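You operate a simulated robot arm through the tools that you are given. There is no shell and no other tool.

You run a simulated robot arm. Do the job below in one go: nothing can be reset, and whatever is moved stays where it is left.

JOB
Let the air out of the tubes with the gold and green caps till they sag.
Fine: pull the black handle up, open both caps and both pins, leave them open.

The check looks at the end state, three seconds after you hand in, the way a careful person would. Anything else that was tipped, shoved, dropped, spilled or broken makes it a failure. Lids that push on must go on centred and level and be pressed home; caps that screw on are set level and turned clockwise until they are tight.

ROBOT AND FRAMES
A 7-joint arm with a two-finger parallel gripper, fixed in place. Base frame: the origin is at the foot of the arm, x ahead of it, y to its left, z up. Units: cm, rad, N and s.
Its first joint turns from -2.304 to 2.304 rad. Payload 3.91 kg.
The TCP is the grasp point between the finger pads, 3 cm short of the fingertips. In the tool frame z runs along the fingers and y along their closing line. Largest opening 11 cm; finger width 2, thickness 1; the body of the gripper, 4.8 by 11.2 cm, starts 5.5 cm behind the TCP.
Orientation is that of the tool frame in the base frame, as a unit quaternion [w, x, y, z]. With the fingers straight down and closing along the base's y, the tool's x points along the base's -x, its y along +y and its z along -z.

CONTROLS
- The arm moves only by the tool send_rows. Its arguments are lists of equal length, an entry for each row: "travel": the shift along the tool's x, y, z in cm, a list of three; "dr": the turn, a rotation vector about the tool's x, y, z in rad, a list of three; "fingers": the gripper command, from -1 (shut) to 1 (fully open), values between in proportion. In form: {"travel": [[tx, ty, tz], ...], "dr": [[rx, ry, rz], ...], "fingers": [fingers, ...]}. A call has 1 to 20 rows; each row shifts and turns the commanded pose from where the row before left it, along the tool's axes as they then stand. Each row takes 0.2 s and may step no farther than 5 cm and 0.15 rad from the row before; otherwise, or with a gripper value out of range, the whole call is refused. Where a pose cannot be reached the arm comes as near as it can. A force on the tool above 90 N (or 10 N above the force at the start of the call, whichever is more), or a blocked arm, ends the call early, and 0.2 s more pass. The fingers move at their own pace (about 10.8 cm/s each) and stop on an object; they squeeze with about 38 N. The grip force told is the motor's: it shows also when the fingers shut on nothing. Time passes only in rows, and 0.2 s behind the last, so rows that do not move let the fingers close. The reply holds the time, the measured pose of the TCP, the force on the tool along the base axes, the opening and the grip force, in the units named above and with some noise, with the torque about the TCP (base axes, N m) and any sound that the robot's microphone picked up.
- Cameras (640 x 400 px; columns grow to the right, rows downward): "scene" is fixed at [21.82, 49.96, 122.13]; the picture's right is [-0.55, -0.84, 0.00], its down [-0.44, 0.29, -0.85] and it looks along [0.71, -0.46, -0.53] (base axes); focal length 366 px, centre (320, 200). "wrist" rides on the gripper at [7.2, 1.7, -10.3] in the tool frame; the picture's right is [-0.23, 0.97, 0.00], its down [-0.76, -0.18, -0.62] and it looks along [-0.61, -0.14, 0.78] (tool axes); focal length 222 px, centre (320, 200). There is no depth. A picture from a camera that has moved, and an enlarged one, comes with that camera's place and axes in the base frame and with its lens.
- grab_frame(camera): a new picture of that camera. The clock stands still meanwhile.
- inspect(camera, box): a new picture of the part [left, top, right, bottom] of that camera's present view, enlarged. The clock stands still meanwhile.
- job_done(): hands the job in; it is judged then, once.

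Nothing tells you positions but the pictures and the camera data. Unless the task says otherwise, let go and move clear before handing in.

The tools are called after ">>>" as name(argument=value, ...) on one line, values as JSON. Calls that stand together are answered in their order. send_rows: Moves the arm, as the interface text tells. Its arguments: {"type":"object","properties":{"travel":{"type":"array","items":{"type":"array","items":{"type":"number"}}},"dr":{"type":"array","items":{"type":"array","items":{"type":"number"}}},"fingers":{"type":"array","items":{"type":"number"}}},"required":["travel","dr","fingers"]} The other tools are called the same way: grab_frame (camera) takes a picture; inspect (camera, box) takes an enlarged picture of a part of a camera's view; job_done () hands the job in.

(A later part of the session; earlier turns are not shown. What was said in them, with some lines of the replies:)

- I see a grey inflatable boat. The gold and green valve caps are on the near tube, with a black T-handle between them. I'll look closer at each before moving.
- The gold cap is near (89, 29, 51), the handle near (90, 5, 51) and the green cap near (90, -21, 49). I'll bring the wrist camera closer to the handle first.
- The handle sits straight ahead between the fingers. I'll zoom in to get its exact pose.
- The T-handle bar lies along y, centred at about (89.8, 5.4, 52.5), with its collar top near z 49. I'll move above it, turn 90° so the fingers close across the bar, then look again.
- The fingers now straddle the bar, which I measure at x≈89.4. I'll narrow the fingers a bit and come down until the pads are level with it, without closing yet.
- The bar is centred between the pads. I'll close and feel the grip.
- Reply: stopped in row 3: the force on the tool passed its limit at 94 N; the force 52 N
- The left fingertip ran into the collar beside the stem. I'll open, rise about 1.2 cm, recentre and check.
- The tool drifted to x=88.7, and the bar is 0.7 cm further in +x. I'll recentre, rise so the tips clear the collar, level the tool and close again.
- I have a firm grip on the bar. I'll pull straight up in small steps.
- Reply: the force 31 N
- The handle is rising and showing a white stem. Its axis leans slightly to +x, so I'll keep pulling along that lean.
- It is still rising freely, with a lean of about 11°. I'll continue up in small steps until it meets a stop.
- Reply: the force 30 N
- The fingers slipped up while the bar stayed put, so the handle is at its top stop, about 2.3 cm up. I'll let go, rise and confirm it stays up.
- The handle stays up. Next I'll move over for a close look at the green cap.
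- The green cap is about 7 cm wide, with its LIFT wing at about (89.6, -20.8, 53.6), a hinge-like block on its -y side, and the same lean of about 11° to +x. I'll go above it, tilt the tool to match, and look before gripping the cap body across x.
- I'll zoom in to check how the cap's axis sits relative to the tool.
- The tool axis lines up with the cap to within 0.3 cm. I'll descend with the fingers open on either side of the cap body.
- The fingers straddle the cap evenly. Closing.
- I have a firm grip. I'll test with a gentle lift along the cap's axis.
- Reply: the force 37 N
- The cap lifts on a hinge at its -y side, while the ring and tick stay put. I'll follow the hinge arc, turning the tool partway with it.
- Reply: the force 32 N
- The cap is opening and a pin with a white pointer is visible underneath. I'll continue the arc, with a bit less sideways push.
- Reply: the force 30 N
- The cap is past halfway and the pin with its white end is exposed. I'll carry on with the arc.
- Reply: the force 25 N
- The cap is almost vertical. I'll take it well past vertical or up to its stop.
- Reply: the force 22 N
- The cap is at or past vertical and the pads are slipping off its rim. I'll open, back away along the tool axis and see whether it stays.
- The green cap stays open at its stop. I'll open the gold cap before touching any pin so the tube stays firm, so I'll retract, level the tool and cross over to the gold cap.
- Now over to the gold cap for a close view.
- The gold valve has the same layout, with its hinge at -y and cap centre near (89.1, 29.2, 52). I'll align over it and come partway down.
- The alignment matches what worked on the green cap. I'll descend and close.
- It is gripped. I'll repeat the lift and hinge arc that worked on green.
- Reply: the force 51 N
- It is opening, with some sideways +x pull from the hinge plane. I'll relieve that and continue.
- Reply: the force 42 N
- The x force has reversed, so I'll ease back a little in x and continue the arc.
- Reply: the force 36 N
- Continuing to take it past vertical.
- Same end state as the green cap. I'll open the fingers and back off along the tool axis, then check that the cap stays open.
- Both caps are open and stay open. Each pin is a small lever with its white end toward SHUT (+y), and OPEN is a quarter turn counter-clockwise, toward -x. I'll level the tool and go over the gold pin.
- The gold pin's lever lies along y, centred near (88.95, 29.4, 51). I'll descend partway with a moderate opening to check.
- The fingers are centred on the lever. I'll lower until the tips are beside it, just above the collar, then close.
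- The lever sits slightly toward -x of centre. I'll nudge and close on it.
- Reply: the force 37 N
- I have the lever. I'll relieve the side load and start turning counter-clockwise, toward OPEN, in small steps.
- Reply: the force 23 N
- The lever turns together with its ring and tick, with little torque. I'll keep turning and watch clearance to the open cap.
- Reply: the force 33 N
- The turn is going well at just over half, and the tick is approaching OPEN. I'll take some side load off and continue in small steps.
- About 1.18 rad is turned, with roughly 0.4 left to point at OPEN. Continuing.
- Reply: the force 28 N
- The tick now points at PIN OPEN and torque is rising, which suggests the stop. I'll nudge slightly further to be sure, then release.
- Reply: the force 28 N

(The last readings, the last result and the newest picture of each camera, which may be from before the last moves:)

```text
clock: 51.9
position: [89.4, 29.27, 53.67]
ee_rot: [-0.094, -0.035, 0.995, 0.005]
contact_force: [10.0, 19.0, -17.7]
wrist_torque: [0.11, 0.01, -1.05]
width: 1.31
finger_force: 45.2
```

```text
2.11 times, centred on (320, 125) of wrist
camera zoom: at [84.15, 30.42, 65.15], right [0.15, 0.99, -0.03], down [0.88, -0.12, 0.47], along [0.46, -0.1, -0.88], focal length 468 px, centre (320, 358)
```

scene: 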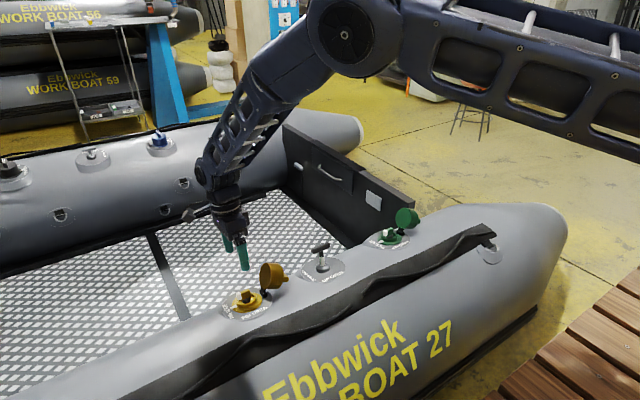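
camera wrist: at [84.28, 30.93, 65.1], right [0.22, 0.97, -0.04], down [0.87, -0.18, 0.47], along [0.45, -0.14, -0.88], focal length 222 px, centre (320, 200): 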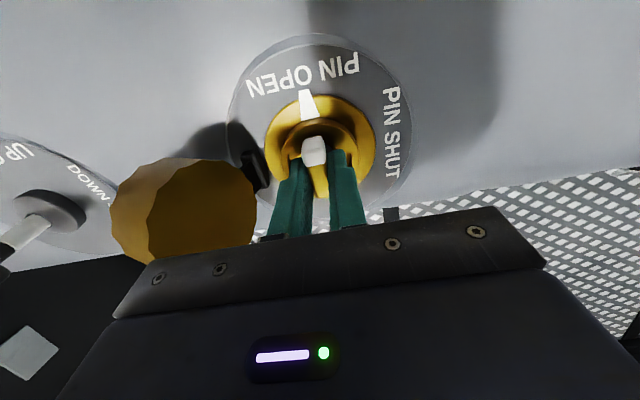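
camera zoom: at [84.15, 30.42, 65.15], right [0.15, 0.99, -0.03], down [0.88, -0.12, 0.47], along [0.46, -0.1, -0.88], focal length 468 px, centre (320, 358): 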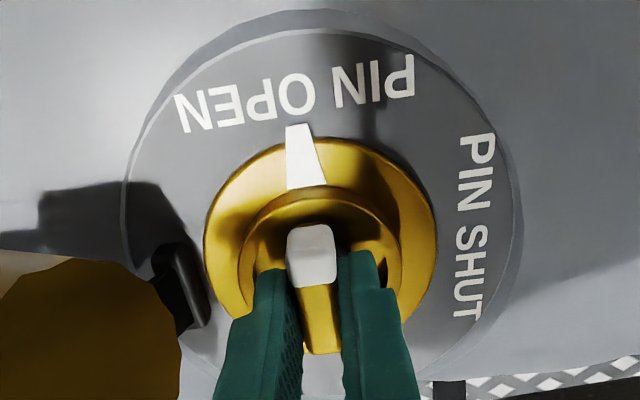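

The lever is at its stop, since the pads just slipped a little. I'll ease off, open the fingers narrowly to clear the cap and go straight up, then check.

>>> send_rows(travel=[[0, 0, 0], [0, 0, 0], [0, 0, -1.5], [0, 0, -3], [0, 0, -3], [0, 0, 0]], dr=[[0, 0, 0.07], [0, 0, 0], [0, 0, 0], [0, 0, 0], [0, 0, 0], [0, 0, 0]], fingers=[-0.5, -0.4, -0.4, -0.4, -0.4, -0.4])

>>> grab_frame(camera="wrist")

>>> grab_frame(camera="scene")

>>> inspect(camera="scene", box=[205, 240, 285, 320])

```text
clock: 53.3
position: [90.75, 29.3, 61.14]
ee_rot: [-0.095, 0.0, 0.995, 0.002]
contact_force: [-1.2, -0.3, 0.4]
wrist_torque: [-0.02, 0.02, 0.0]
width: 3.31
finger_force: 0.1
```

```text
taken
camera wrist: at [85.6, 30.87, 72.64], right [0.22, 0.97, -0.04], down [0.87, -0.18, 0.47], along [0.45, -0.14, -0.88], focal length 222 px, centre (320, 200)
```

wrist: 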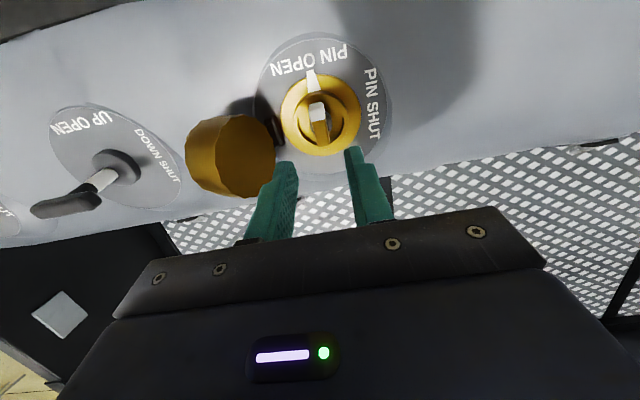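

```text
taken
```

scene: 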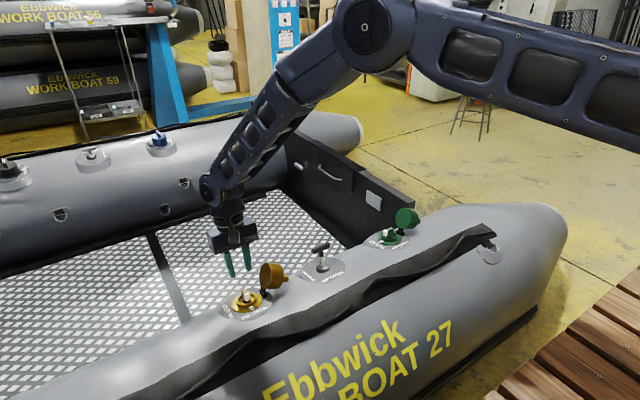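

```text
5.00 times, centred on (245, 280) of scene
camera zoom: at [21.82, 49.96, 122.13], right [-0.55, -0.84, 0.0], down [-0.44, 0.29, -0.85], along [0.71, -0.46, -0.53], focal length 1830 px, centre (695, -200)
```

zoom: 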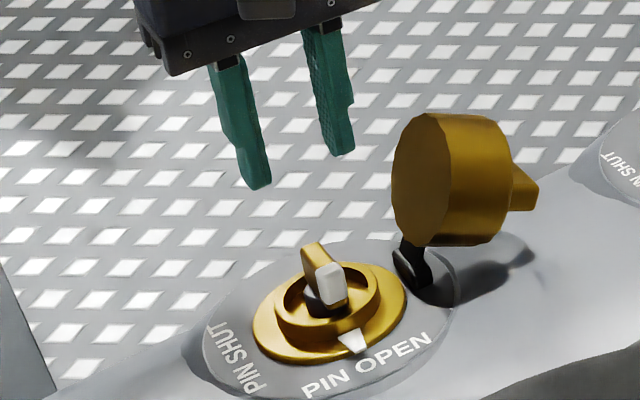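

The gold pin now points to OPEN. Next I'll raise, cross to the green pin and turn the tool back so the fingers close across its lever.

>>> send_rows(travel=[[0, 0, -4], [0, -4.5, 0], [0, -4.5, 0], [0, -4.5, 0], [0, -4.5, 0], [0, -4.5, 0], [0, -4.5, 0], [0, -4.5, 0], [0, -4.5, 0], [0, -4.5, 0], [0, -4.5, 0], [0, -4.75, 0], [0, 0, 0]], dr=[[0, 0, 0], [0, 0, 0], [0, 0, 0], [0, 0, 0], [0, 0, 0], [0, 0, 0], [0, 0, 0], [0, 0, 0], [0, 0, 0], [0, 0, 0], [0, 0, 0], [0, 0, 0], [0, 0, 0]], fingers=[-0.3, -0.3, -0.3, -0.3, -0.3, -0.3, -0.3, -0.3, -0.3, -0.3, -0.3, -0.3, -0.3])

>>> send_rows(travel=[[0, 0, 0], [0, 0, 0], [0, 0, 0], [0, 0, 0], [0, 0, 0], [0, 0, 0], [0, 0, 0], [0, 0, 0], [0, 0, 0], [0, 0, 0], [0, 0, 0], [0, 0, 0]], dr=[[0, 0, 0.1428], [0, 0, 0.1428], [0, 0, 0.1428], [0, 0, 0.1428], [0, 0, 0.1428], [0, 0, 0.1428], [0, 0, 0.1428], [0, 0, 0.1428], [0, 0, 0.1428], [0, 0, 0.1428], [0, 0, 0.1428], [0, 0, 0]], fingers=[-0.1, -0.1, -0.1, -0.1, -0.1, -0.1, -0.1, -0.1, -0.1, -0.1, -0.1, -0.1])

>>> grab_frame(camera="wrist")

>>> inspect(camera="wrist", box=[230, 50, 410, 230])

>>> grab_frame(camera="scene")

>>> inspect(camera="scene", box=[200, 200, 440, 350])

```text
clock: 56.1
position: [91.59, -20.63, 64.87]
ee_rot: [-0.094, -0.001, 0.996, 0.001]
contact_force: [-0.1, 0.2, 0.9]
wrist_torque: [-0.01, -0.04, 0.01]
width: 3.84
finger_force: 0.0
```

```text
clock: 58.7
position: [91.59, -20.66, 64.77]
ee_rot: [-0.067, 0.704, 0.704, -0.066]
contact_force: [-0.5, 0.2, 0.5]
wrist_torque: [0.05, -0.03, 0.02]
width: 4.93
finger_force: 0.0
```

```text
taken
camera wrist: at [95.2, -13.31, 74.69], right [0.96, -0.23, -0.18], down [-0.06, -0.76, 0.64], along [-0.29, -0.61, -0.74], focal length 222 px, centre (320, 200)
```

wrist: 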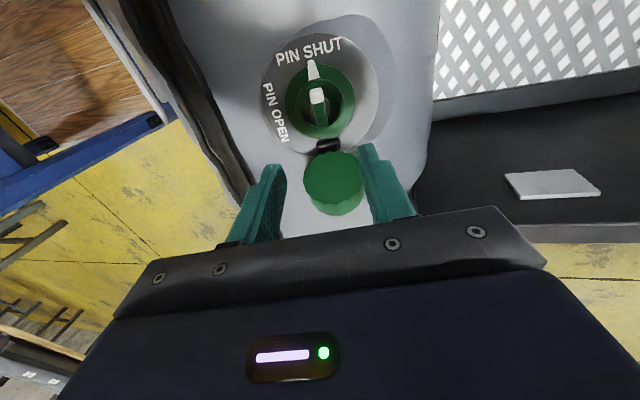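

```text
2.22 times, centred on (320, 140) of wrist
camera zoom: at [95.2, -13.31, 74.69], right [0.96, -0.23, -0.18], down [-0.06, -0.76, 0.64], along [-0.29, -0.61, -0.74], focal length 494 px, centre (320, 333)
```

zoom: 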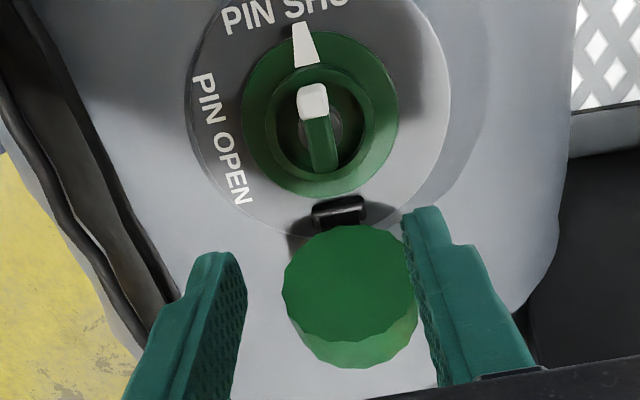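

```text
taken
```

scene: 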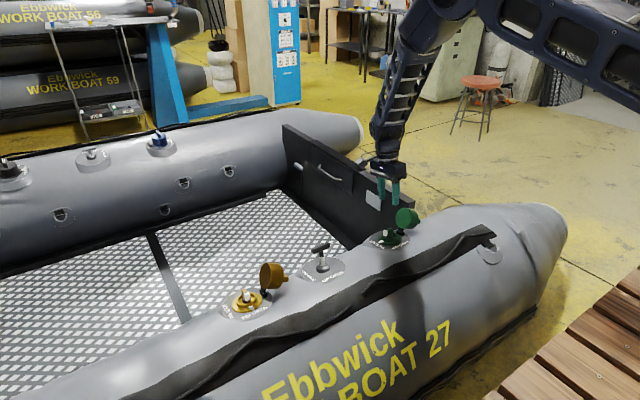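

```text
2.67 times, centred on (320, 275) of scene
camera zoom: at [21.82, 49.96, 122.13], right [-0.55, -0.84, 0.0], down [-0.44, 0.29, -0.85], along [0.71, -0.46, -0.53], focal length 976 px, centre (320, 0)
```

zoom: 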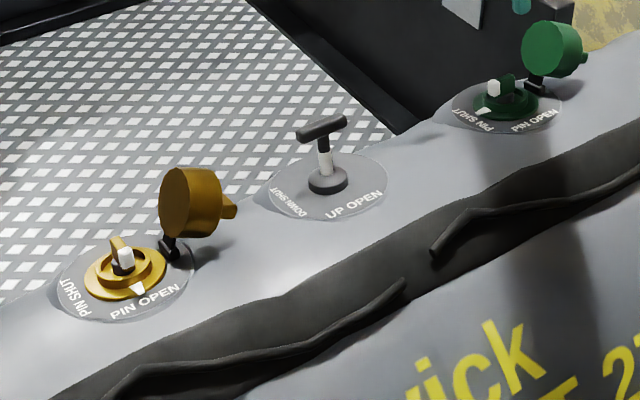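

The tube is starting to wrinkle, so the gold valve is venting. The green pin shows up as expected, and I'll descend to it.

>>> send_rows(travel=[[0.15, 0, 2.5], [0, 0, 2.5], [0, 0, 2.5], [0, 0, 1.5], [0, 0, 1.0], [0, 0, 0]], dr=[[0, 0, 0], [0, 0, 0], [0, 0, 0], [0, 0, 0], [0, 0, 0], [0, 0, 0]], fingers=[-0.3, -0.3, -0.3, -0.3, -0.3, -0.3])

>>> inspect(camera="wrist", box=[230, 50, 410, 230])

>>> inspect(camera="scene", box=[360, 205, 420, 255])

```text
clock: 60.1
position: [89.54, -20.49, 55.04]
ee_rot: [-0.067, 0.704, 0.704, -0.066]
contact_force: [-0.2, -0.5, -0.1]
wrist_torque: [0.02, 0.0, 0.02]
width: 3.84
finger_force: 0.2
```

```text
2.22 times, centred on (320, 140) of wrist
camera zoom: at [93.3, -13.14, 64.83], right [0.96, -0.23, -0.18], down [-0.06, -0.76, 0.64], along [-0.29, -0.61, -0.74], focal length 494 px, centre (320, 333)
```

zoom: 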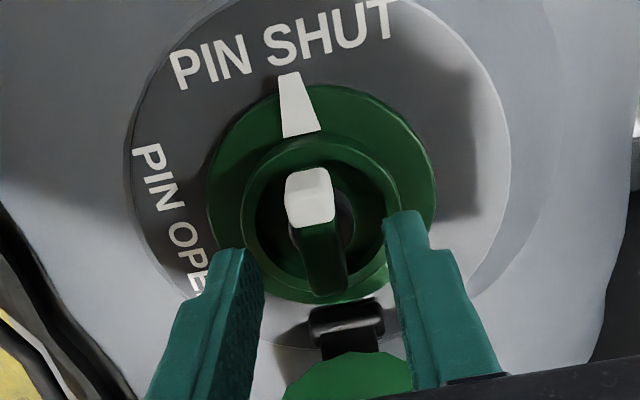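

```text
8.00 times, centred on (390, 230) of scene
camera zoom: at [21.82, 49.96, 122.13], right [-0.55, -0.84, 0.0], down [-0.44, 0.29, -0.85], along [0.71, -0.46, -0.53], focal length 2927 px, centre (-240, -40)
```

zoom: 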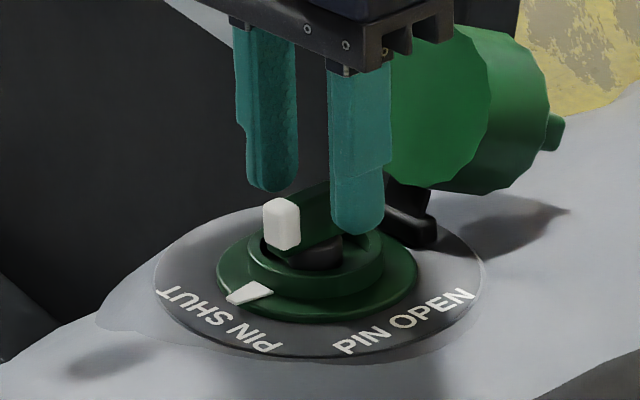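

Well aligned. I'll lower the last 1.4 cm and close on the lever.

>>> send_rows(travel=[[0, 0, 0.7], [0, 0, 0.7], [0, 0, 0], [0, 0, 0], [0, 0, 0], [0, 0, 0]], dr=[[0, 0, 0], [0, 0, 0], [0, 0, 0], [0, 0, 0], [0, 0, 0], [0, 0, 0]], fingers=[-0.3, -0.3, -0.3, -0.6, -1, -1])

>>> inspect(camera="wrist", box=[230, 50, 410, 230])

>>> inspect(camera="scene", box=[360, 205, 420, 255])

```text
clock: 61.5
position: [89.46, -20.44, 53.71]
ee_rot: [-0.068, 0.703, 0.705, -0.065]
contact_force: [12.5, -0.8, -6.6]
wrist_torque: [0.23, 0.65, -0.03]
width: 1.18
finger_force: 44.7
```

```text
2.22 times, centred on (320, 140) of wrist
camera zoom: at [93.11, -13.14, 63.47], right [0.96, -0.23, -0.18], down [-0.06, -0.76, 0.64], along [-0.29, -0.61, -0.74], focal length 494 px, centre (320, 333)
```

zoom: 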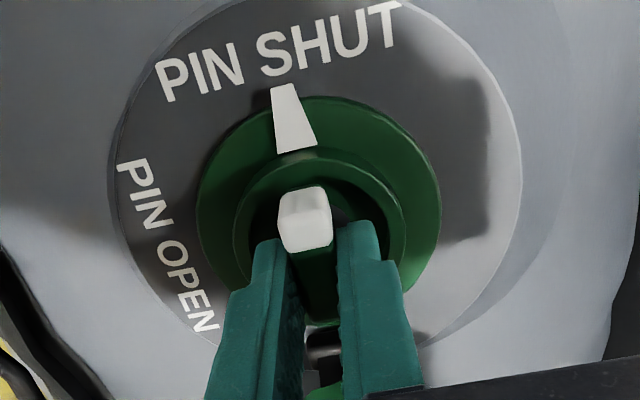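

```text
8.00 times, centred on (390, 230) of scene
camera zoom: at [21.82, 49.96, 122.13], right [-0.55, -0.84, 0.0], down [-0.44, 0.29, -0.85], along [0.71, -0.46, -0.53], focal length 2927 px, centre (-240, -40)
```

zoom: 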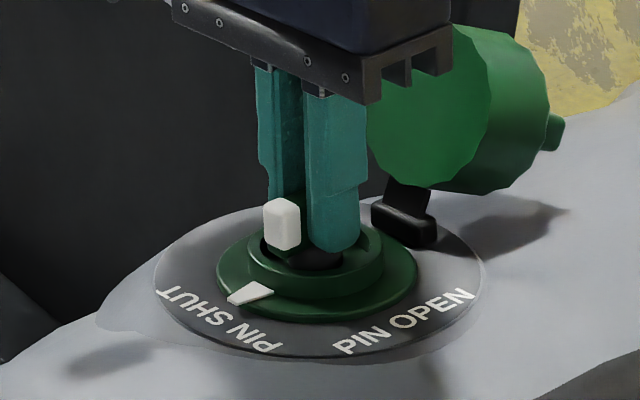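

It's held the same way as the gold pin. I'll turn it counter-clockwise toward OPEN in stages.

>>> send_rows(travel=[[0, 0.05, 0], [0, 0, 0], [0, 0, 0], [0, 0, 0], [0, 0, 0], [0, 0, 0], [0, 0, 0]], dr=[[0, 0, -0.12], [0, 0, -0.12], [0, 0, -0.12], [0, 0, -0.12], [0, 0, -0.12], [0, 0, -0.12], [0, 0, 0]], fingers=[-1, -1, -1, -1, -1, -1, -1])

>>> inspect(camera="scene", box=[360, 205, 420, 255])

>>> grab_frame(camera="wrist")

```text
clock: 63.1
position: [89.61, -20.47, 53.78]
ee_rot: [-0.086, 0.41, 0.907, -0.038]
contact_force: [11.7, 1.5, 4.9]
wrist_torque: [0.07, 1.12, 0.02]
width: 1.2
finger_force: 45.2
```

```text
8.00 times, centred on (390, 230) of scene
camera zoom: at [21.82, 49.96, 122.13], right [-0.55, -0.84, 0.0], down [-0.44, 0.29, -0.85], along [0.71, -0.46, -0.53], focal length 2927 px, centre (-240, -40)
```

zoom: 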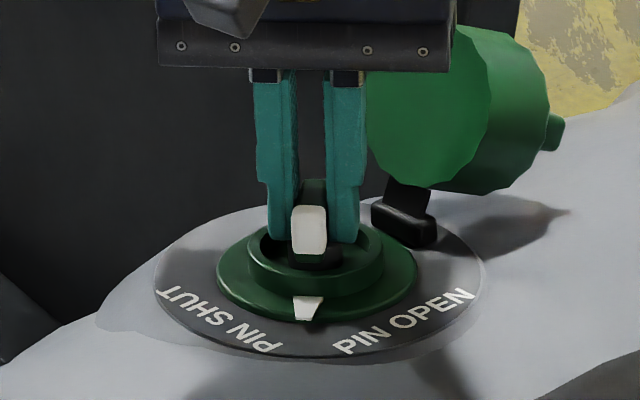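

```text
taken
camera wrist: at [88.01, -13.83, 64.45], right [0.86, 0.47, -0.16], down [0.48, -0.69, 0.54], along [0.14, -0.55, -0.82], focal length 222 px, centre (320, 200)
```

wrist: 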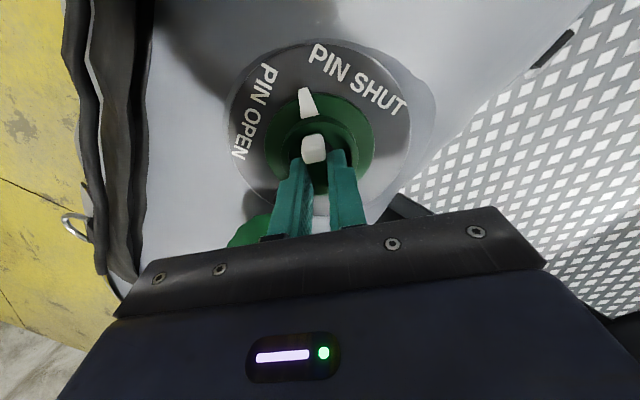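

It is turning smoothly, nearly halfway. Continuing the rest of the quarter turn.

>>> send_rows(travel=[[0, 0, 0], [0, 0, 0], [0, 0, 0], [0, 0, 0], [0, 0, 0], [0, 0, 0], [0, 0, 0], [0, 0, 0]], dr=[[0, 0, -0.12], [0, 0, -0.12], [0, 0, -0.12], [0, 0, -0.12], [0, 0, -0.12], [0, 0, -0.12], [0, 0, -0.14], [0, 0, 0]], fingers=[-1, -1, -1, -1, -1, -1, -1, -1])

>>> inspect(camera="scene", box=[360, 205, 420, 255])

>>> grab_frame(camera="wrist")

```text
clock: 64.9
position: [89.47, -20.33, 53.72]
ee_rot: [-0.094, -0.007, 0.996, 0.002]
contact_force: [20.5, 7.4, -2.2]
wrist_torque: [-0.03, -0.75, -0.92]
width: 1.22
finger_force: 45.2
```

```text
8.00 times, centred on (390, 230) of scene
camera zoom: at [21.82, 49.96, 122.13], right [-0.55, -0.84, 0.0], down [-0.44, 0.29, -0.85], along [0.71, -0.46, -0.53], focal length 2927 px, centre (-240, -40)
```

zoom: 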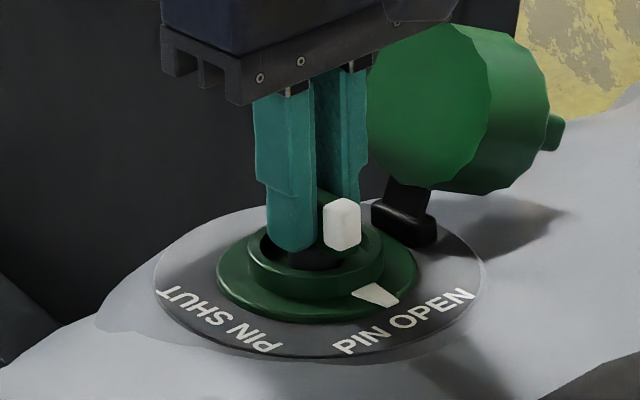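

```text
taken
camera wrist: at [84.33, -18.77, 65.14], right [0.21, 0.98, -0.04], down [0.87, -0.17, 0.47], along [0.45, -0.13, -0.88], focal length 222 px, centre (320, 200)
```

wrist: 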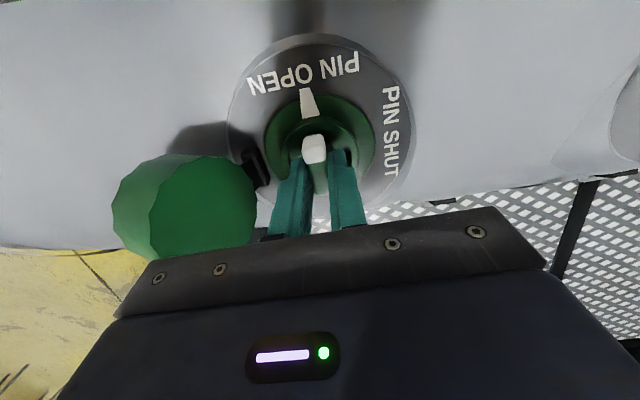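

The green tick points to PIN OPEN and the torque shows the stop. I'll release narrowly and go straight up, well clear.

>>> send_rows(travel=[[0, 0, 0], [0, 0, 0], [0, 0, -1.5], [0, 0, -3], [0, 0, -4], [0, 0, -4], [0, 0, -4]], dr=[[0, 0, 0], [0, 0, 0], [0, 0, 0], [0, 0, 0], [0, 0, 0], [0, 0, 0], [0, 0, 0]], fingers=[-0.5, -0.4, -0.4, -0.4, -0.4, -0.4, -0.4])

>>> grab_frame(camera="scene")

>>> inspect(camera="scene", box=[200, 200, 440, 350])

>>> grab_frame(camera="wrist")

```text
clock: 66.5
position: [92.65, -20.44, 69.74]
ee_rot: [-0.095, -0.006, 0.995, 0.001]
contact_force: [0.5, 0.5, -0.6]
wrist_torque: [0.03, 0.02, -0.02]
width: 3.29
finger_force: 0.1
```

```text
taken
```

scene: 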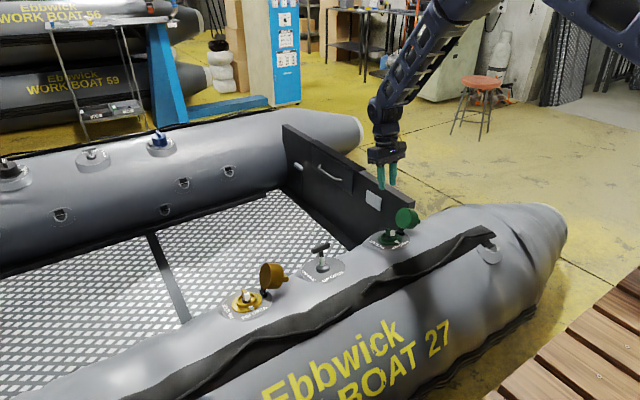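

```text
2.67 times, centred on (320, 275) of scene
camera zoom: at [21.82, 49.96, 122.13], right [-0.55, -0.84, 0.0], down [-0.44, 0.29, -0.85], along [0.71, -0.46, -0.53], focal length 976 px, centre (320, 0)
```

zoom: 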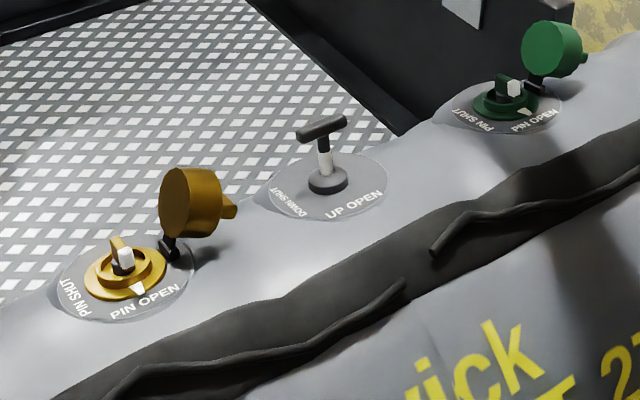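

```text
taken
camera wrist: at [87.47, -18.78, 81.18], right [0.21, 0.98, -0.04], down [0.87, -0.17, 0.47], along [0.45, -0.13, -0.88], focal length 222 px, centre (320, 200)
```

wrist: 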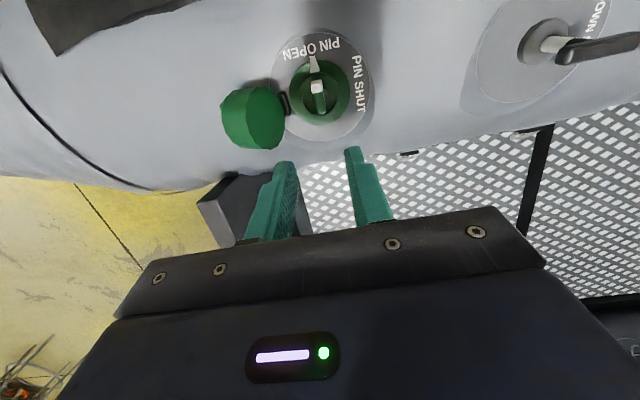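

Everything is open and the tube is going slack. I'll back the arm away up and toward the base, then let the air run out.

>>> send_rows(travel=[[0, 0, -4], [0, 0, -3], [3, 0, -2], [4, 0, -1], [4, 0, 0], [4, 0, 0], [4, 0, 0], [4, 0, 0], [0, 0, 0], [0, 0, 0], [0, 0, 0], [0, 0, 0], [0, 0, 0], [0, 0, 0], [0, 0, 0], [0, 0, 0], [0, 0, 0], [0, 0, 0], [0, 0, 0], [0, 0, 0]], dr=[[0, 0, 0], [0, 0, 0], [0, 0, 0], [0, 0, 0], [0, 0, 0], [0, 0, 0], [0, 0, 0], [0, 0, 0], [0, 0, 0], [0, 0, 0], [0, 0, 0], [0, 0, 0], [0, 0, 0], [0, 0, 0], [0, 0, 0], [0, 0, 0], [0, 0, 0], [0, 0, 0], [0, 0, 0], [0, 0, 0]], fingers=[-0.4, -0.4, -0.4, -0.4, -0.4, -0.4, -0.4, -0.4, -0.4, -0.4, -0.4, -0.4, -0.4, -0.4, -0.4, -0.4, -0.4, -0.4, -0.4, -0.4])

>>> send_rows(travel=[[0, 0, 0], [0, 0, 0], [0, 0, 0], [0, 0, 0], [0, 0, 0], [0, 0, 0], [0, 0, 0], [0, 0, 0], [0, 0, 0], [0, 0, 0], [0, 0, 0], [0, 0, 0], [0, 0, 0], [0, 0, 0], [0, 0, 0], [0, 0, 0], [0, 0, 0], [0, 0, 0], [0, 0, 0], [0, 0, 0]], dr=[[0, 0, 0], [0, 0, 0], [0, 0, 0], [0, 0, 0], [0, 0, 0], [0, 0, 0], [0, 0, 0], [0, 0, 0], [0, 0, 0], [0, 0, 0], [0, 0, 0], [0, 0, 0], [0, 0, 0], [0, 0, 0], [0, 0, 0], [0, 0, 0], [0, 0, 0], [0, 0, 0], [0, 0, 0], [0, 0, 0]], fingers=[-0.4, -0.4, -0.4, -0.4, -0.4, -0.4, -0.4, -0.4, -0.4, -0.4, -0.4, -0.4, -0.4, -0.4, -0.4, -0.4, -0.4, -0.4, -0.4, -0.4])

>>> grab_frame(camera="scene")

>>> inspect(camera="scene", box=[200, 200, 440, 350])

```text
clock: 70.7
position: [71.92, -20.78, 84.38]
ee_rot: [-0.095, -0.006, 0.995, 0.0]
contact_force: [-0.1, 0.5, 1.1]
wrist_torque: [0.0, -0.01, 0.02]
width: 3.31
finger_force: 0.1
```

```text
clock: 74.9
position: [71.89, -20.72, 84.24]
ee_rot: [-0.095, -0.005, 0.995, 0.001]
contact_force: [0.1, 0.5, 0.3]
wrist_torque: [-0.02, -0.03, 0.0]
width: 3.28
finger_force: 0.1
```

```text
taken
```

scene: 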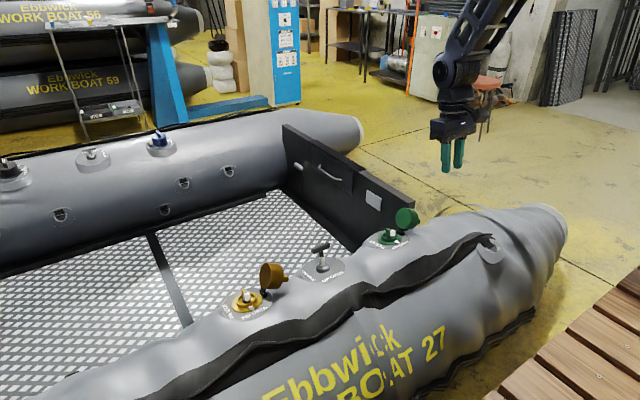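

```text
2.67 times, centred on (320, 275) of scene
camera zoom: at [21.82, 49.96, 122.13], right [-0.55, -0.84, 0.0], down [-0.44, 0.29, -0.85], along [0.71, -0.46, -0.53], focal length 976 px, centre (320, 0)
```

zoom: 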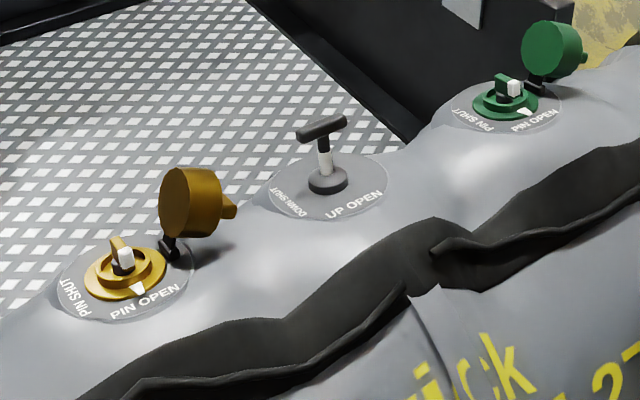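

The tube is clearly sagging now, and the handle, caps and pins all stay open. I'll wait longer so it sags fully.

>>> send_rows(travel=[[0, 0, 0], [0, 0, 0], [0, 0, 0], [0, 0, 0], [0, 0, 0], [0, 0, 0], [0, 0, 0], [0, 0, 0], [0, 0, 0], [0, 0, 0], [0, 0, 0], [0, 0, 0], [0, 0, 0], [0, 0, 0], [0, 0, 0], [0, 0, 0], [0, 0, 0], [0, 0, 0], [0, 0, 0], [0, 0, 0]], dr=[[0, 0, 0], [0, 0, 0], [0, 0, 0], [0, 0, 0], [0, 0, 0], [0, 0, 0], [0, 0, 0], [0, 0, 0], [0, 0, 0], [0, 0, 0], [0, 0, 0], [0, 0, 0], [0, 0, 0], [0, 0, 0], [0, 0, 0], [0, 0, 0], [0, 0, 0], [0, 0, 0], [0, 0, 0], [0, 0, 0]], fingers=[-0.4, -0.4, -0.4, -0.4, -0.4, -0.4, -0.4, -0.4, -0.4, -0.4, -0.4, -0.4, -0.4, -0.4, -0.4, -0.4, -0.4, -0.4, -0.4, -0.4])

>>> send_rows(travel=[[0, 0, 0], [0, 0, 0], [0, 0, 0], [0, 0, 0], [0, 0, 0], [0, 0, 0], [0, 0, 0], [0, 0, 0], [0, 0, 0], [0, 0, 0], [0, 0, 0], [0, 0, 0], [0, 0, 0], [0, 0, 0], [0, 0, 0], [0, 0, 0], [0, 0, 0], [0, 0, 0], [0, 0, 0], [0, 0, 0]], dr=[[0, 0, 0], [0, 0, 0], [0, 0, 0], [0, 0, 0], [0, 0, 0], [0, 0, 0], [0, 0, 0], [0, 0, 0], [0, 0, 0], [0, 0, 0], [0, 0, 0], [0, 0, 0], [0, 0, 0], [0, 0, 0], [0, 0, 0], [0, 0, 0], [0, 0, 0], [0, 0, 0], [0, 0, 0], [0, 0, 0]], fingers=[-0.4, -0.4, -0.4, -0.4, -0.4, -0.4, -0.4, -0.4, -0.4, -0.4, -0.4, -0.4, -0.4, -0.4, -0.4, -0.4, -0.4, -0.4, -0.4, -0.4])

>>> send_rows(travel=[[0, 0, 0], [0, 0, 0], [0, 0, 0], [0, 0, 0], [0, 0, 0], [0, 0, 0], [0, 0, 0], [0, 0, 0], [0, 0, 0], [0, 0, 0], [0, 0, 0], [0, 0, 0], [0, 0, 0], [0, 0, 0], [0, 0, 0], [0, 0, 0], [0, 0, 0], [0, 0, 0], [0, 0, 0], [0, 0, 0]], dr=[[0, 0, 0], [0, 0, 0], [0, 0, 0], [0, 0, 0], [0, 0, 0], [0, 0, 0], [0, 0, 0], [0, 0, 0], [0, 0, 0], [0, 0, 0], [0, 0, 0], [0, 0, 0], [0, 0, 0], [0, 0, 0], [0, 0, 0], [0, 0, 0], [0, 0, 0], [0, 0, 0], [0, 0, 0], [0, 0, 0]], fingers=[-0.4, -0.4, -0.4, -0.4, -0.4, -0.4, -0.4, -0.4, -0.4, -0.4, -0.4, -0.4, -0.4, -0.4, -0.4, -0.4, -0.4, -0.4, -0.4, -0.4])

>>> grab_frame(camera="scene")

>>> inspect(camera="scene", box=[200, 200, 440, 350])

```text
clock: 79.1
position: [71.89, -20.79, 84.27]
ee_rot: [-0.095, -0.006, 0.995, 0.001]
contact_force: [0.4, -0.4, 0.0]
wrist_torque: [-0.01, 0.0, -0.02]
width: 3.3
finger_force: 0.0
```

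```text
clock: 83.3
position: [71.94, -20.77, 84.27]
ee_rot: [-0.094, -0.006, 0.996, 0.002]
contact_force: [0.3, -1.0, -0.9]
wrist_torque: [0.03, 0.03, -0.03]
width: 3.3
finger_force: 0.0
```

```text
clock: 87.5
position: [71.96, -20.77, 84.25]
ee_rot: [-0.095, -0.006, 0.995, 0.001]
contact_force: [0.7, 0.0, 0.3]
wrist_torque: [0.01, 0.01, 0.03]
width: 3.3
finger_force: 0.0
```

```text
taken
```

scene: 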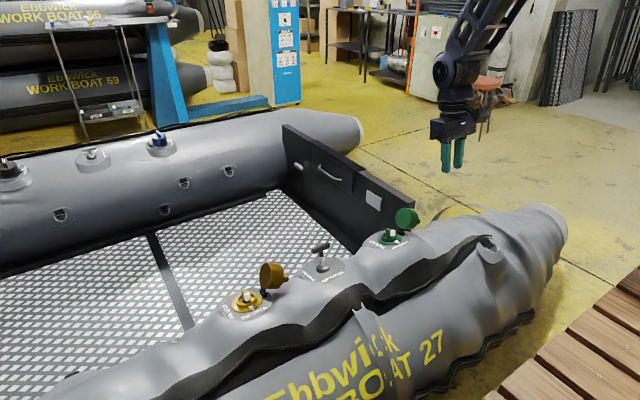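

```text
2.67 times, centred on (320, 275) of scene
camera zoom: at [21.82, 49.96, 122.13], right [-0.55, -0.84, 0.0], down [-0.44, 0.29, -0.85], along [0.71, -0.46, -0.53], focal length 976 px, centre (320, 0)
```

zoom: 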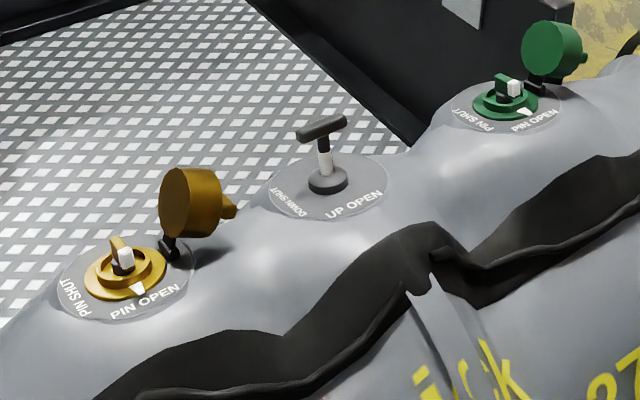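

The sag is still deepening on both sides of the handle. I'll wait until it stops changing.

>>> send_rows(travel=[[0, 0, 0], [0, 0, 0], [0, 0, 0], [0, 0, 0], [0, 0, 0], [0, 0, 0], [0, 0, 0], [0, 0, 0], [0, 0, 0], [0, 0, 0], [0, 0, 0], [0, 0, 0], [0, 0, 0], [0, 0, 0], [0, 0, 0], [0, 0, 0], [0, 0, 0], [0, 0, 0], [0, 0, 0], [0, 0, 0]], dr=[[0, 0, 0], [0, 0, 0], [0, 0, 0], [0, 0, 0], [0, 0, 0], [0, 0, 0], [0, 0, 0], [0, 0, 0], [0, 0, 0], [0, 0, 0], [0, 0, 0], [0, 0, 0], [0, 0, 0], [0, 0, 0], [0, 0, 0], [0, 0, 0], [0, 0, 0], [0, 0, 0], [0, 0, 0], [0, 0, 0]], fingers=[-0.4, -0.4, -0.4, -0.4, -0.4, -0.4, -0.4, -0.4, -0.4, -0.4, -0.4, -0.4, -0.4, -0.4, -0.4, -0.4, -0.4, -0.4, -0.4, -0.4])

>>> send_rows(travel=[[0, 0, 0], [0, 0, 0], [0, 0, 0], [0, 0, 0], [0, 0, 0], [0, 0, 0], [0, 0, 0], [0, 0, 0], [0, 0, 0], [0, 0, 0], [0, 0, 0], [0, 0, 0], [0, 0, 0], [0, 0, 0], [0, 0, 0], [0, 0, 0], [0, 0, 0], [0, 0, 0], [0, 0, 0], [0, 0, 0]], dr=[[0, 0, 0], [0, 0, 0], [0, 0, 0], [0, 0, 0], [0, 0, 0], [0, 0, 0], [0, 0, 0], [0, 0, 0], [0, 0, 0], [0, 0, 0], [0, 0, 0], [0, 0, 0], [0, 0, 0], [0, 0, 0], [0, 0, 0], [0, 0, 0], [0, 0, 0], [0, 0, 0], [0, 0, 0], [0, 0, 0]], fingers=[-0.4, -0.4, -0.4, -0.4, -0.4, -0.4, -0.4, -0.4, -0.4, -0.4, -0.4, -0.4, -0.4, -0.4, -0.4, -0.4, -0.4, -0.4, -0.4, -0.4])

>>> send_rows(travel=[[0, 0, 0], [0, 0, 0], [0, 0, 0], [0, 0, 0], [0, 0, 0], [0, 0, 0], [0, 0, 0], [0, 0, 0], [0, 0, 0], [0, 0, 0], [0, 0, 0], [0, 0, 0], [0, 0, 0], [0, 0, 0], [0, 0, 0], [0, 0, 0], [0, 0, 0], [0, 0, 0], [0, 0, 0], [0, 0, 0]], dr=[[0, 0, 0], [0, 0, 0], [0, 0, 0], [0, 0, 0], [0, 0, 0], [0, 0, 0], [0, 0, 0], [0, 0, 0], [0, 0, 0], [0, 0, 0], [0, 0, 0], [0, 0, 0], [0, 0, 0], [0, 0, 0], [0, 0, 0], [0, 0, 0], [0, 0, 0], [0, 0, 0], [0, 0, 0], [0, 0, 0]], fingers=[-0.4, -0.4, -0.4, -0.4, -0.4, -0.4, -0.4, -0.4, -0.4, -0.4, -0.4, -0.4, -0.4, -0.4, -0.4, -0.4, -0.4, -0.4, -0.4, -0.4])

>>> send_rows(travel=[[0, 0, 0], [0, 0, 0], [0, 0, 0], [0, 0, 0], [0, 0, 0], [0, 0, 0], [0, 0, 0], [0, 0, 0], [0, 0, 0], [0, 0, 0], [0, 0, 0], [0, 0, 0], [0, 0, 0], [0, 0, 0], [0, 0, 0], [0, 0, 0], [0, 0, 0], [0, 0, 0], [0, 0, 0], [0, 0, 0]], dr=[[0, 0, 0], [0, 0, 0], [0, 0, 0], [0, 0, 0], [0, 0, 0], [0, 0, 0], [0, 0, 0], [0, 0, 0], [0, 0, 0], [0, 0, 0], [0, 0, 0], [0, 0, 0], [0, 0, 0], [0, 0, 0], [0, 0, 0], [0, 0, 0], [0, 0, 0], [0, 0, 0], [0, 0, 0], [0, 0, 0]], fingers=[-0.4, -0.4, -0.4, -0.4, -0.4, -0.4, -0.4, -0.4, -0.4, -0.4, -0.4, -0.4, -0.4, -0.4, -0.4, -0.4, -0.4, -0.4, -0.4, -0.4])

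>>> grab_frame(camera="scene")

>>> inspect(camera="scene", box=[200, 200, 440, 350])

>>> grab_frame(camera="wrist")

```text
clock: 91.7
position: [71.95, -20.73, 84.23]
ee_rot: [-0.094, -0.005, 0.996, 0.001]
contact_force: [0.8, -0.2, 0.5]
wrist_torque: [0.0, 0.03, -0.02]
width: 3.32
finger_force: 0.1
```

```text
clock: 95.9
position: [72.06, -20.64, 84.4]
ee_rot: [-0.094, -0.005, 0.996, 0.001]
contact_force: [0.3, 0.1, -0.2]
wrist_torque: [0.01, -0.01, 0.01]
width: 3.3
finger_force: 0.2
```

```text
clock: 100.1
position: [71.88, -20.67, 84.33]
ee_rot: [-0.094, -0.006, 0.996, 0.001]
contact_force: [0.3, 0.0, -0.1]
wrist_torque: [-0.03, 0.01, 0.0]
width: 3.32
finger_force: 0.0
```

```text
clock: 104.3
position: [71.9, -20.7, 84.44]
ee_rot: [-0.095, -0.005, 0.995, 0.001]
contact_force: [0.1, -0.5, -0.5]
wrist_torque: [-0.02, 0.02, 0.03]
width: 3.3
finger_force: 0.0
```

```text
taken
```

scene: 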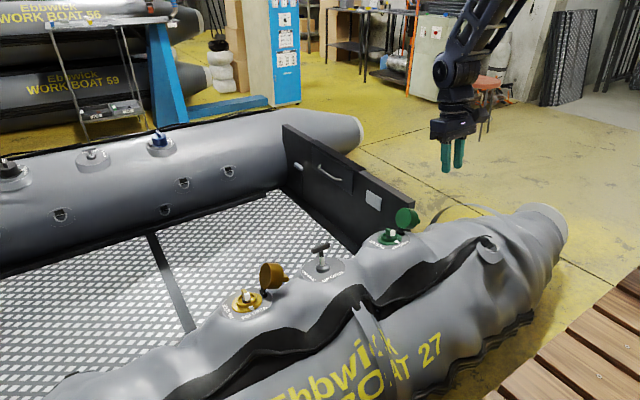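

```text
2.67 times, centred on (320, 275) of scene
camera zoom: at [21.82, 49.96, 122.13], right [-0.55, -0.84, 0.0], down [-0.44, 0.29, -0.85], along [0.71, -0.46, -0.53], focal length 976 px, centre (320, 0)
```

zoom: 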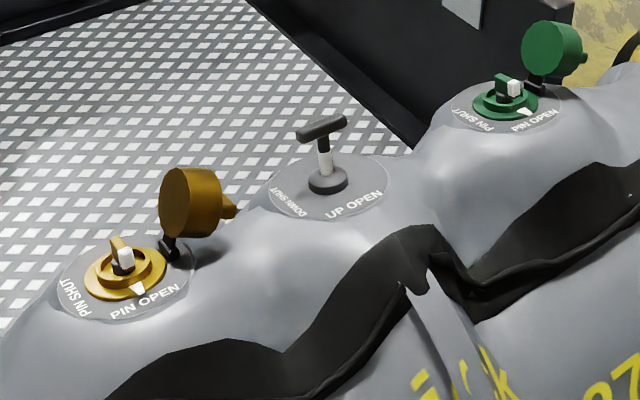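

```text
taken
camera wrist: at [66.72, -19.12, 95.74], right [0.21, 0.98, -0.04], down [0.87, -0.17, 0.47], along [0.45, -0.13, -0.88], focal length 222 px, centre (320, 200)
```

wrist: 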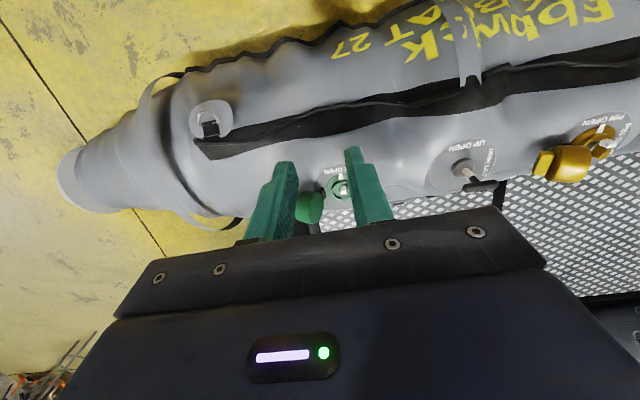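

Both chambers look limp and the change is slowing. I'll wait once more to confirm it has settled.

>>> send_rows(travel=[[0, 0, 0], [0, 0, 0], [0, 0, 0], [0, 0, 0], [0, 0, 0], [0, 0, 0], [0, 0, 0], [0, 0, 0], [0, 0, 0], [0, 0, 0], [0, 0, 0], [0, 0, 0], [0, 0, 0], [0, 0, 0], [0, 0, 0], [0, 0, 0], [0, 0, 0], [0, 0, 0], [0, 0, 0], [0, 0, 0]], dr=[[0, 0, 0], [0, 0, 0], [0, 0, 0], [0, 0, 0], [0, 0, 0], [0, 0, 0], [0, 0, 0], [0, 0, 0], [0, 0, 0], [0, 0, 0], [0, 0, 0], [0, 0, 0], [0, 0, 0], [0, 0, 0], [0, 0, 0], [0, 0, 0], [0, 0, 0], [0, 0, 0], [0, 0, 0], [0, 0, 0]], fingers=[-0.4, -0.4, -0.4, -0.4, -0.4, -0.4, -0.4, -0.4, -0.4, -0.4, -0.4, -0.4, -0.4, -0.4, -0.4, -0.4, -0.4, -0.4, -0.4, -0.4])

>>> send_rows(travel=[[0, 0, 0], [0, 0, 0], [0, 0, 0], [0, 0, 0], [0, 0, 0], [0, 0, 0], [0, 0, 0], [0, 0, 0], [0, 0, 0], [0, 0, 0], [0, 0, 0], [0, 0, 0], [0, 0, 0], [0, 0, 0], [0, 0, 0], [0, 0, 0], [0, 0, 0], [0, 0, 0], [0, 0, 0], [0, 0, 0]], dr=[[0, 0, 0], [0, 0, 0], [0, 0, 0], [0, 0, 0], [0, 0, 0], [0, 0, 0], [0, 0, 0], [0, 0, 0], [0, 0, 0], [0, 0, 0], [0, 0, 0], [0, 0, 0], [0, 0, 0], [0, 0, 0], [0, 0, 0], [0, 0, 0], [0, 0, 0], [0, 0, 0], [0, 0, 0], [0, 0, 0]], fingers=[-0.4, -0.4, -0.4, -0.4, -0.4, -0.4, -0.4, -0.4, -0.4, -0.4, -0.4, -0.4, -0.4, -0.4, -0.4, -0.4, -0.4, -0.4, -0.4, -0.4])

>>> send_rows(travel=[[0, 0, 0], [0, 0, 0], [0, 0, 0], [0, 0, 0], [0, 0, 0], [0, 0, 0], [0, 0, 0], [0, 0, 0], [0, 0, 0], [0, 0, 0], [0, 0, 0], [0, 0, 0], [0, 0, 0], [0, 0, 0], [0, 0, 0], [0, 0, 0], [0, 0, 0], [0, 0, 0], [0, 0, 0], [0, 0, 0]], dr=[[0, 0, 0], [0, 0, 0], [0, 0, 0], [0, 0, 0], [0, 0, 0], [0, 0, 0], [0, 0, 0], [0, 0, 0], [0, 0, 0], [0, 0, 0], [0, 0, 0], [0, 0, 0], [0, 0, 0], [0, 0, 0], [0, 0, 0], [0, 0, 0], [0, 0, 0], [0, 0, 0], [0, 0, 0], [0, 0, 0]], fingers=[-0.4, -0.4, -0.4, -0.4, -0.4, -0.4, -0.4, -0.4, -0.4, -0.4, -0.4, -0.4, -0.4, -0.4, -0.4, -0.4, -0.4, -0.4, -0.4, -0.4])

>>> send_rows(travel=[[0, 0, 0], [0, 0, 0], [0, 0, 0], [0, 0, 0], [0, 0, 0], [0, 0, 0], [0, 0, 0], [0, 0, 0], [0, 0, 0], [0, 0, 0], [0, 0, 0], [0, 0, 0], [0, 0, 0], [0, 0, 0], [0, 0, 0], [0, 0, 0], [0, 0, 0], [0, 0, 0], [0, 0, 0], [0, 0, 0]], dr=[[0, 0, 0], [0, 0, 0], [0, 0, 0], [0, 0, 0], [0, 0, 0], [0, 0, 0], [0, 0, 0], [0, 0, 0], [0, 0, 0], [0, 0, 0], [0, 0, 0], [0, 0, 0], [0, 0, 0], [0, 0, 0], [0, 0, 0], [0, 0, 0], [0, 0, 0], [0, 0, 0], [0, 0, 0], [0, 0, 0]], fingers=[-0.4, -0.4, -0.4, -0.4, -0.4, -0.4, -0.4, -0.4, -0.4, -0.4, -0.4, -0.4, -0.4, -0.4, -0.4, -0.4, -0.4, -0.4, -0.4, -0.4])

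>>> grab_frame(camera="scene")

>>> inspect(camera="scene", box=[200, 200, 440, 350])

```text
clock: 108.5
position: [71.84, -20.56, 84.27]
ee_rot: [-0.095, -0.006, 0.995, 0.001]
contact_force: [0.0, -0.3, -0.2]
wrist_torque: [0.01, 0.0, 0.0]
width: 3.32
finger_force: 0.0
```

```text
clock: 112.7
position: [71.95, -20.82, 84.34]
ee_rot: [-0.094, -0.005, 0.996, 0.002]
contact_force: [-0.2, 0.6, 0.2]
wrist_torque: [-0.01, -0.01, -0.02]
width: 3.3
finger_force: 0.1
```

```text
clock: 116.9
position: [71.94, -20.78, 84.25]
ee_rot: [-0.096, -0.007, 0.995, 0.001]
contact_force: [0.3, -0.2, -0.7]
wrist_torque: [-0.01, -0.01, 0.0]
width: 3.3
finger_force: 0.0
```

```text
clock: 121.1
position: [72.01, -20.73, 84.37]
ee_rot: [-0.094, -0.005, 0.996, 0.001]
contact_force: [0.3, -0.2, 0.2]
wrist_torque: [0.04, 0.01, -0.01]
width: 3.31
finger_force: 0.1
```

```text
taken
```

scene: 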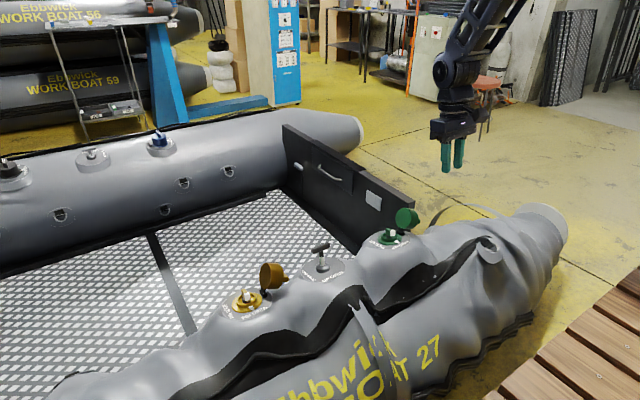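

```text
2.67 times, centred on (320, 275) of scene
camera zoom: at [21.82, 49.96, 122.13], right [-0.55, -0.84, 0.0], down [-0.44, 0.29, -0.85], along [0.71, -0.46, -0.53], focal length 976 px, centre (320, 0)
```

zoom: 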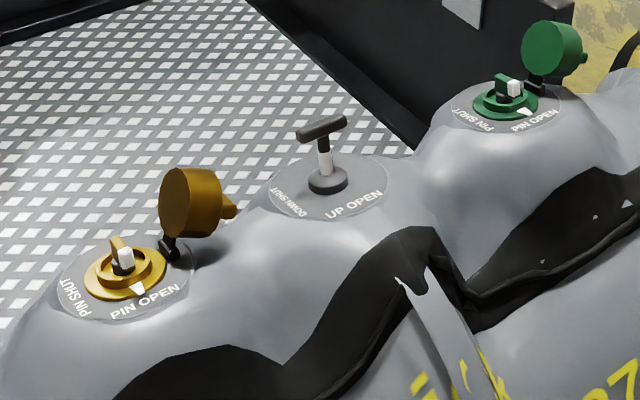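

The near tube has collapsed and wrinkled on both the gold and green sides. The handle is up, both caps are open, both pins point to OPEN, the far tube is untouched and the arm is clear, so I'm handing in.

>>> job_done()

```text
The job is handed in.
```

The tubes under the gold and green caps are limp and wrinkled, and I've handed the job in. I don't have the check's result yet.

- **Handle:** the black handle is pulled up to its top stop and stays there.
- **Caps:** both are hinged back and stay open.
- **Pins:** both are turned a quarter turn to their stops and point at PIN OPEN.

One thing went slightly wrong. On my first try at the handle, a fingertip pressed against its collar and the move stopped at 94 N. I backed off and regripped higher, and saw no damage in the pictures afterwards.

The far tube looks unchanged, and the arm is well clear of the boat. The last pictures still showed slight sagging, so the tubes may settle a little more.
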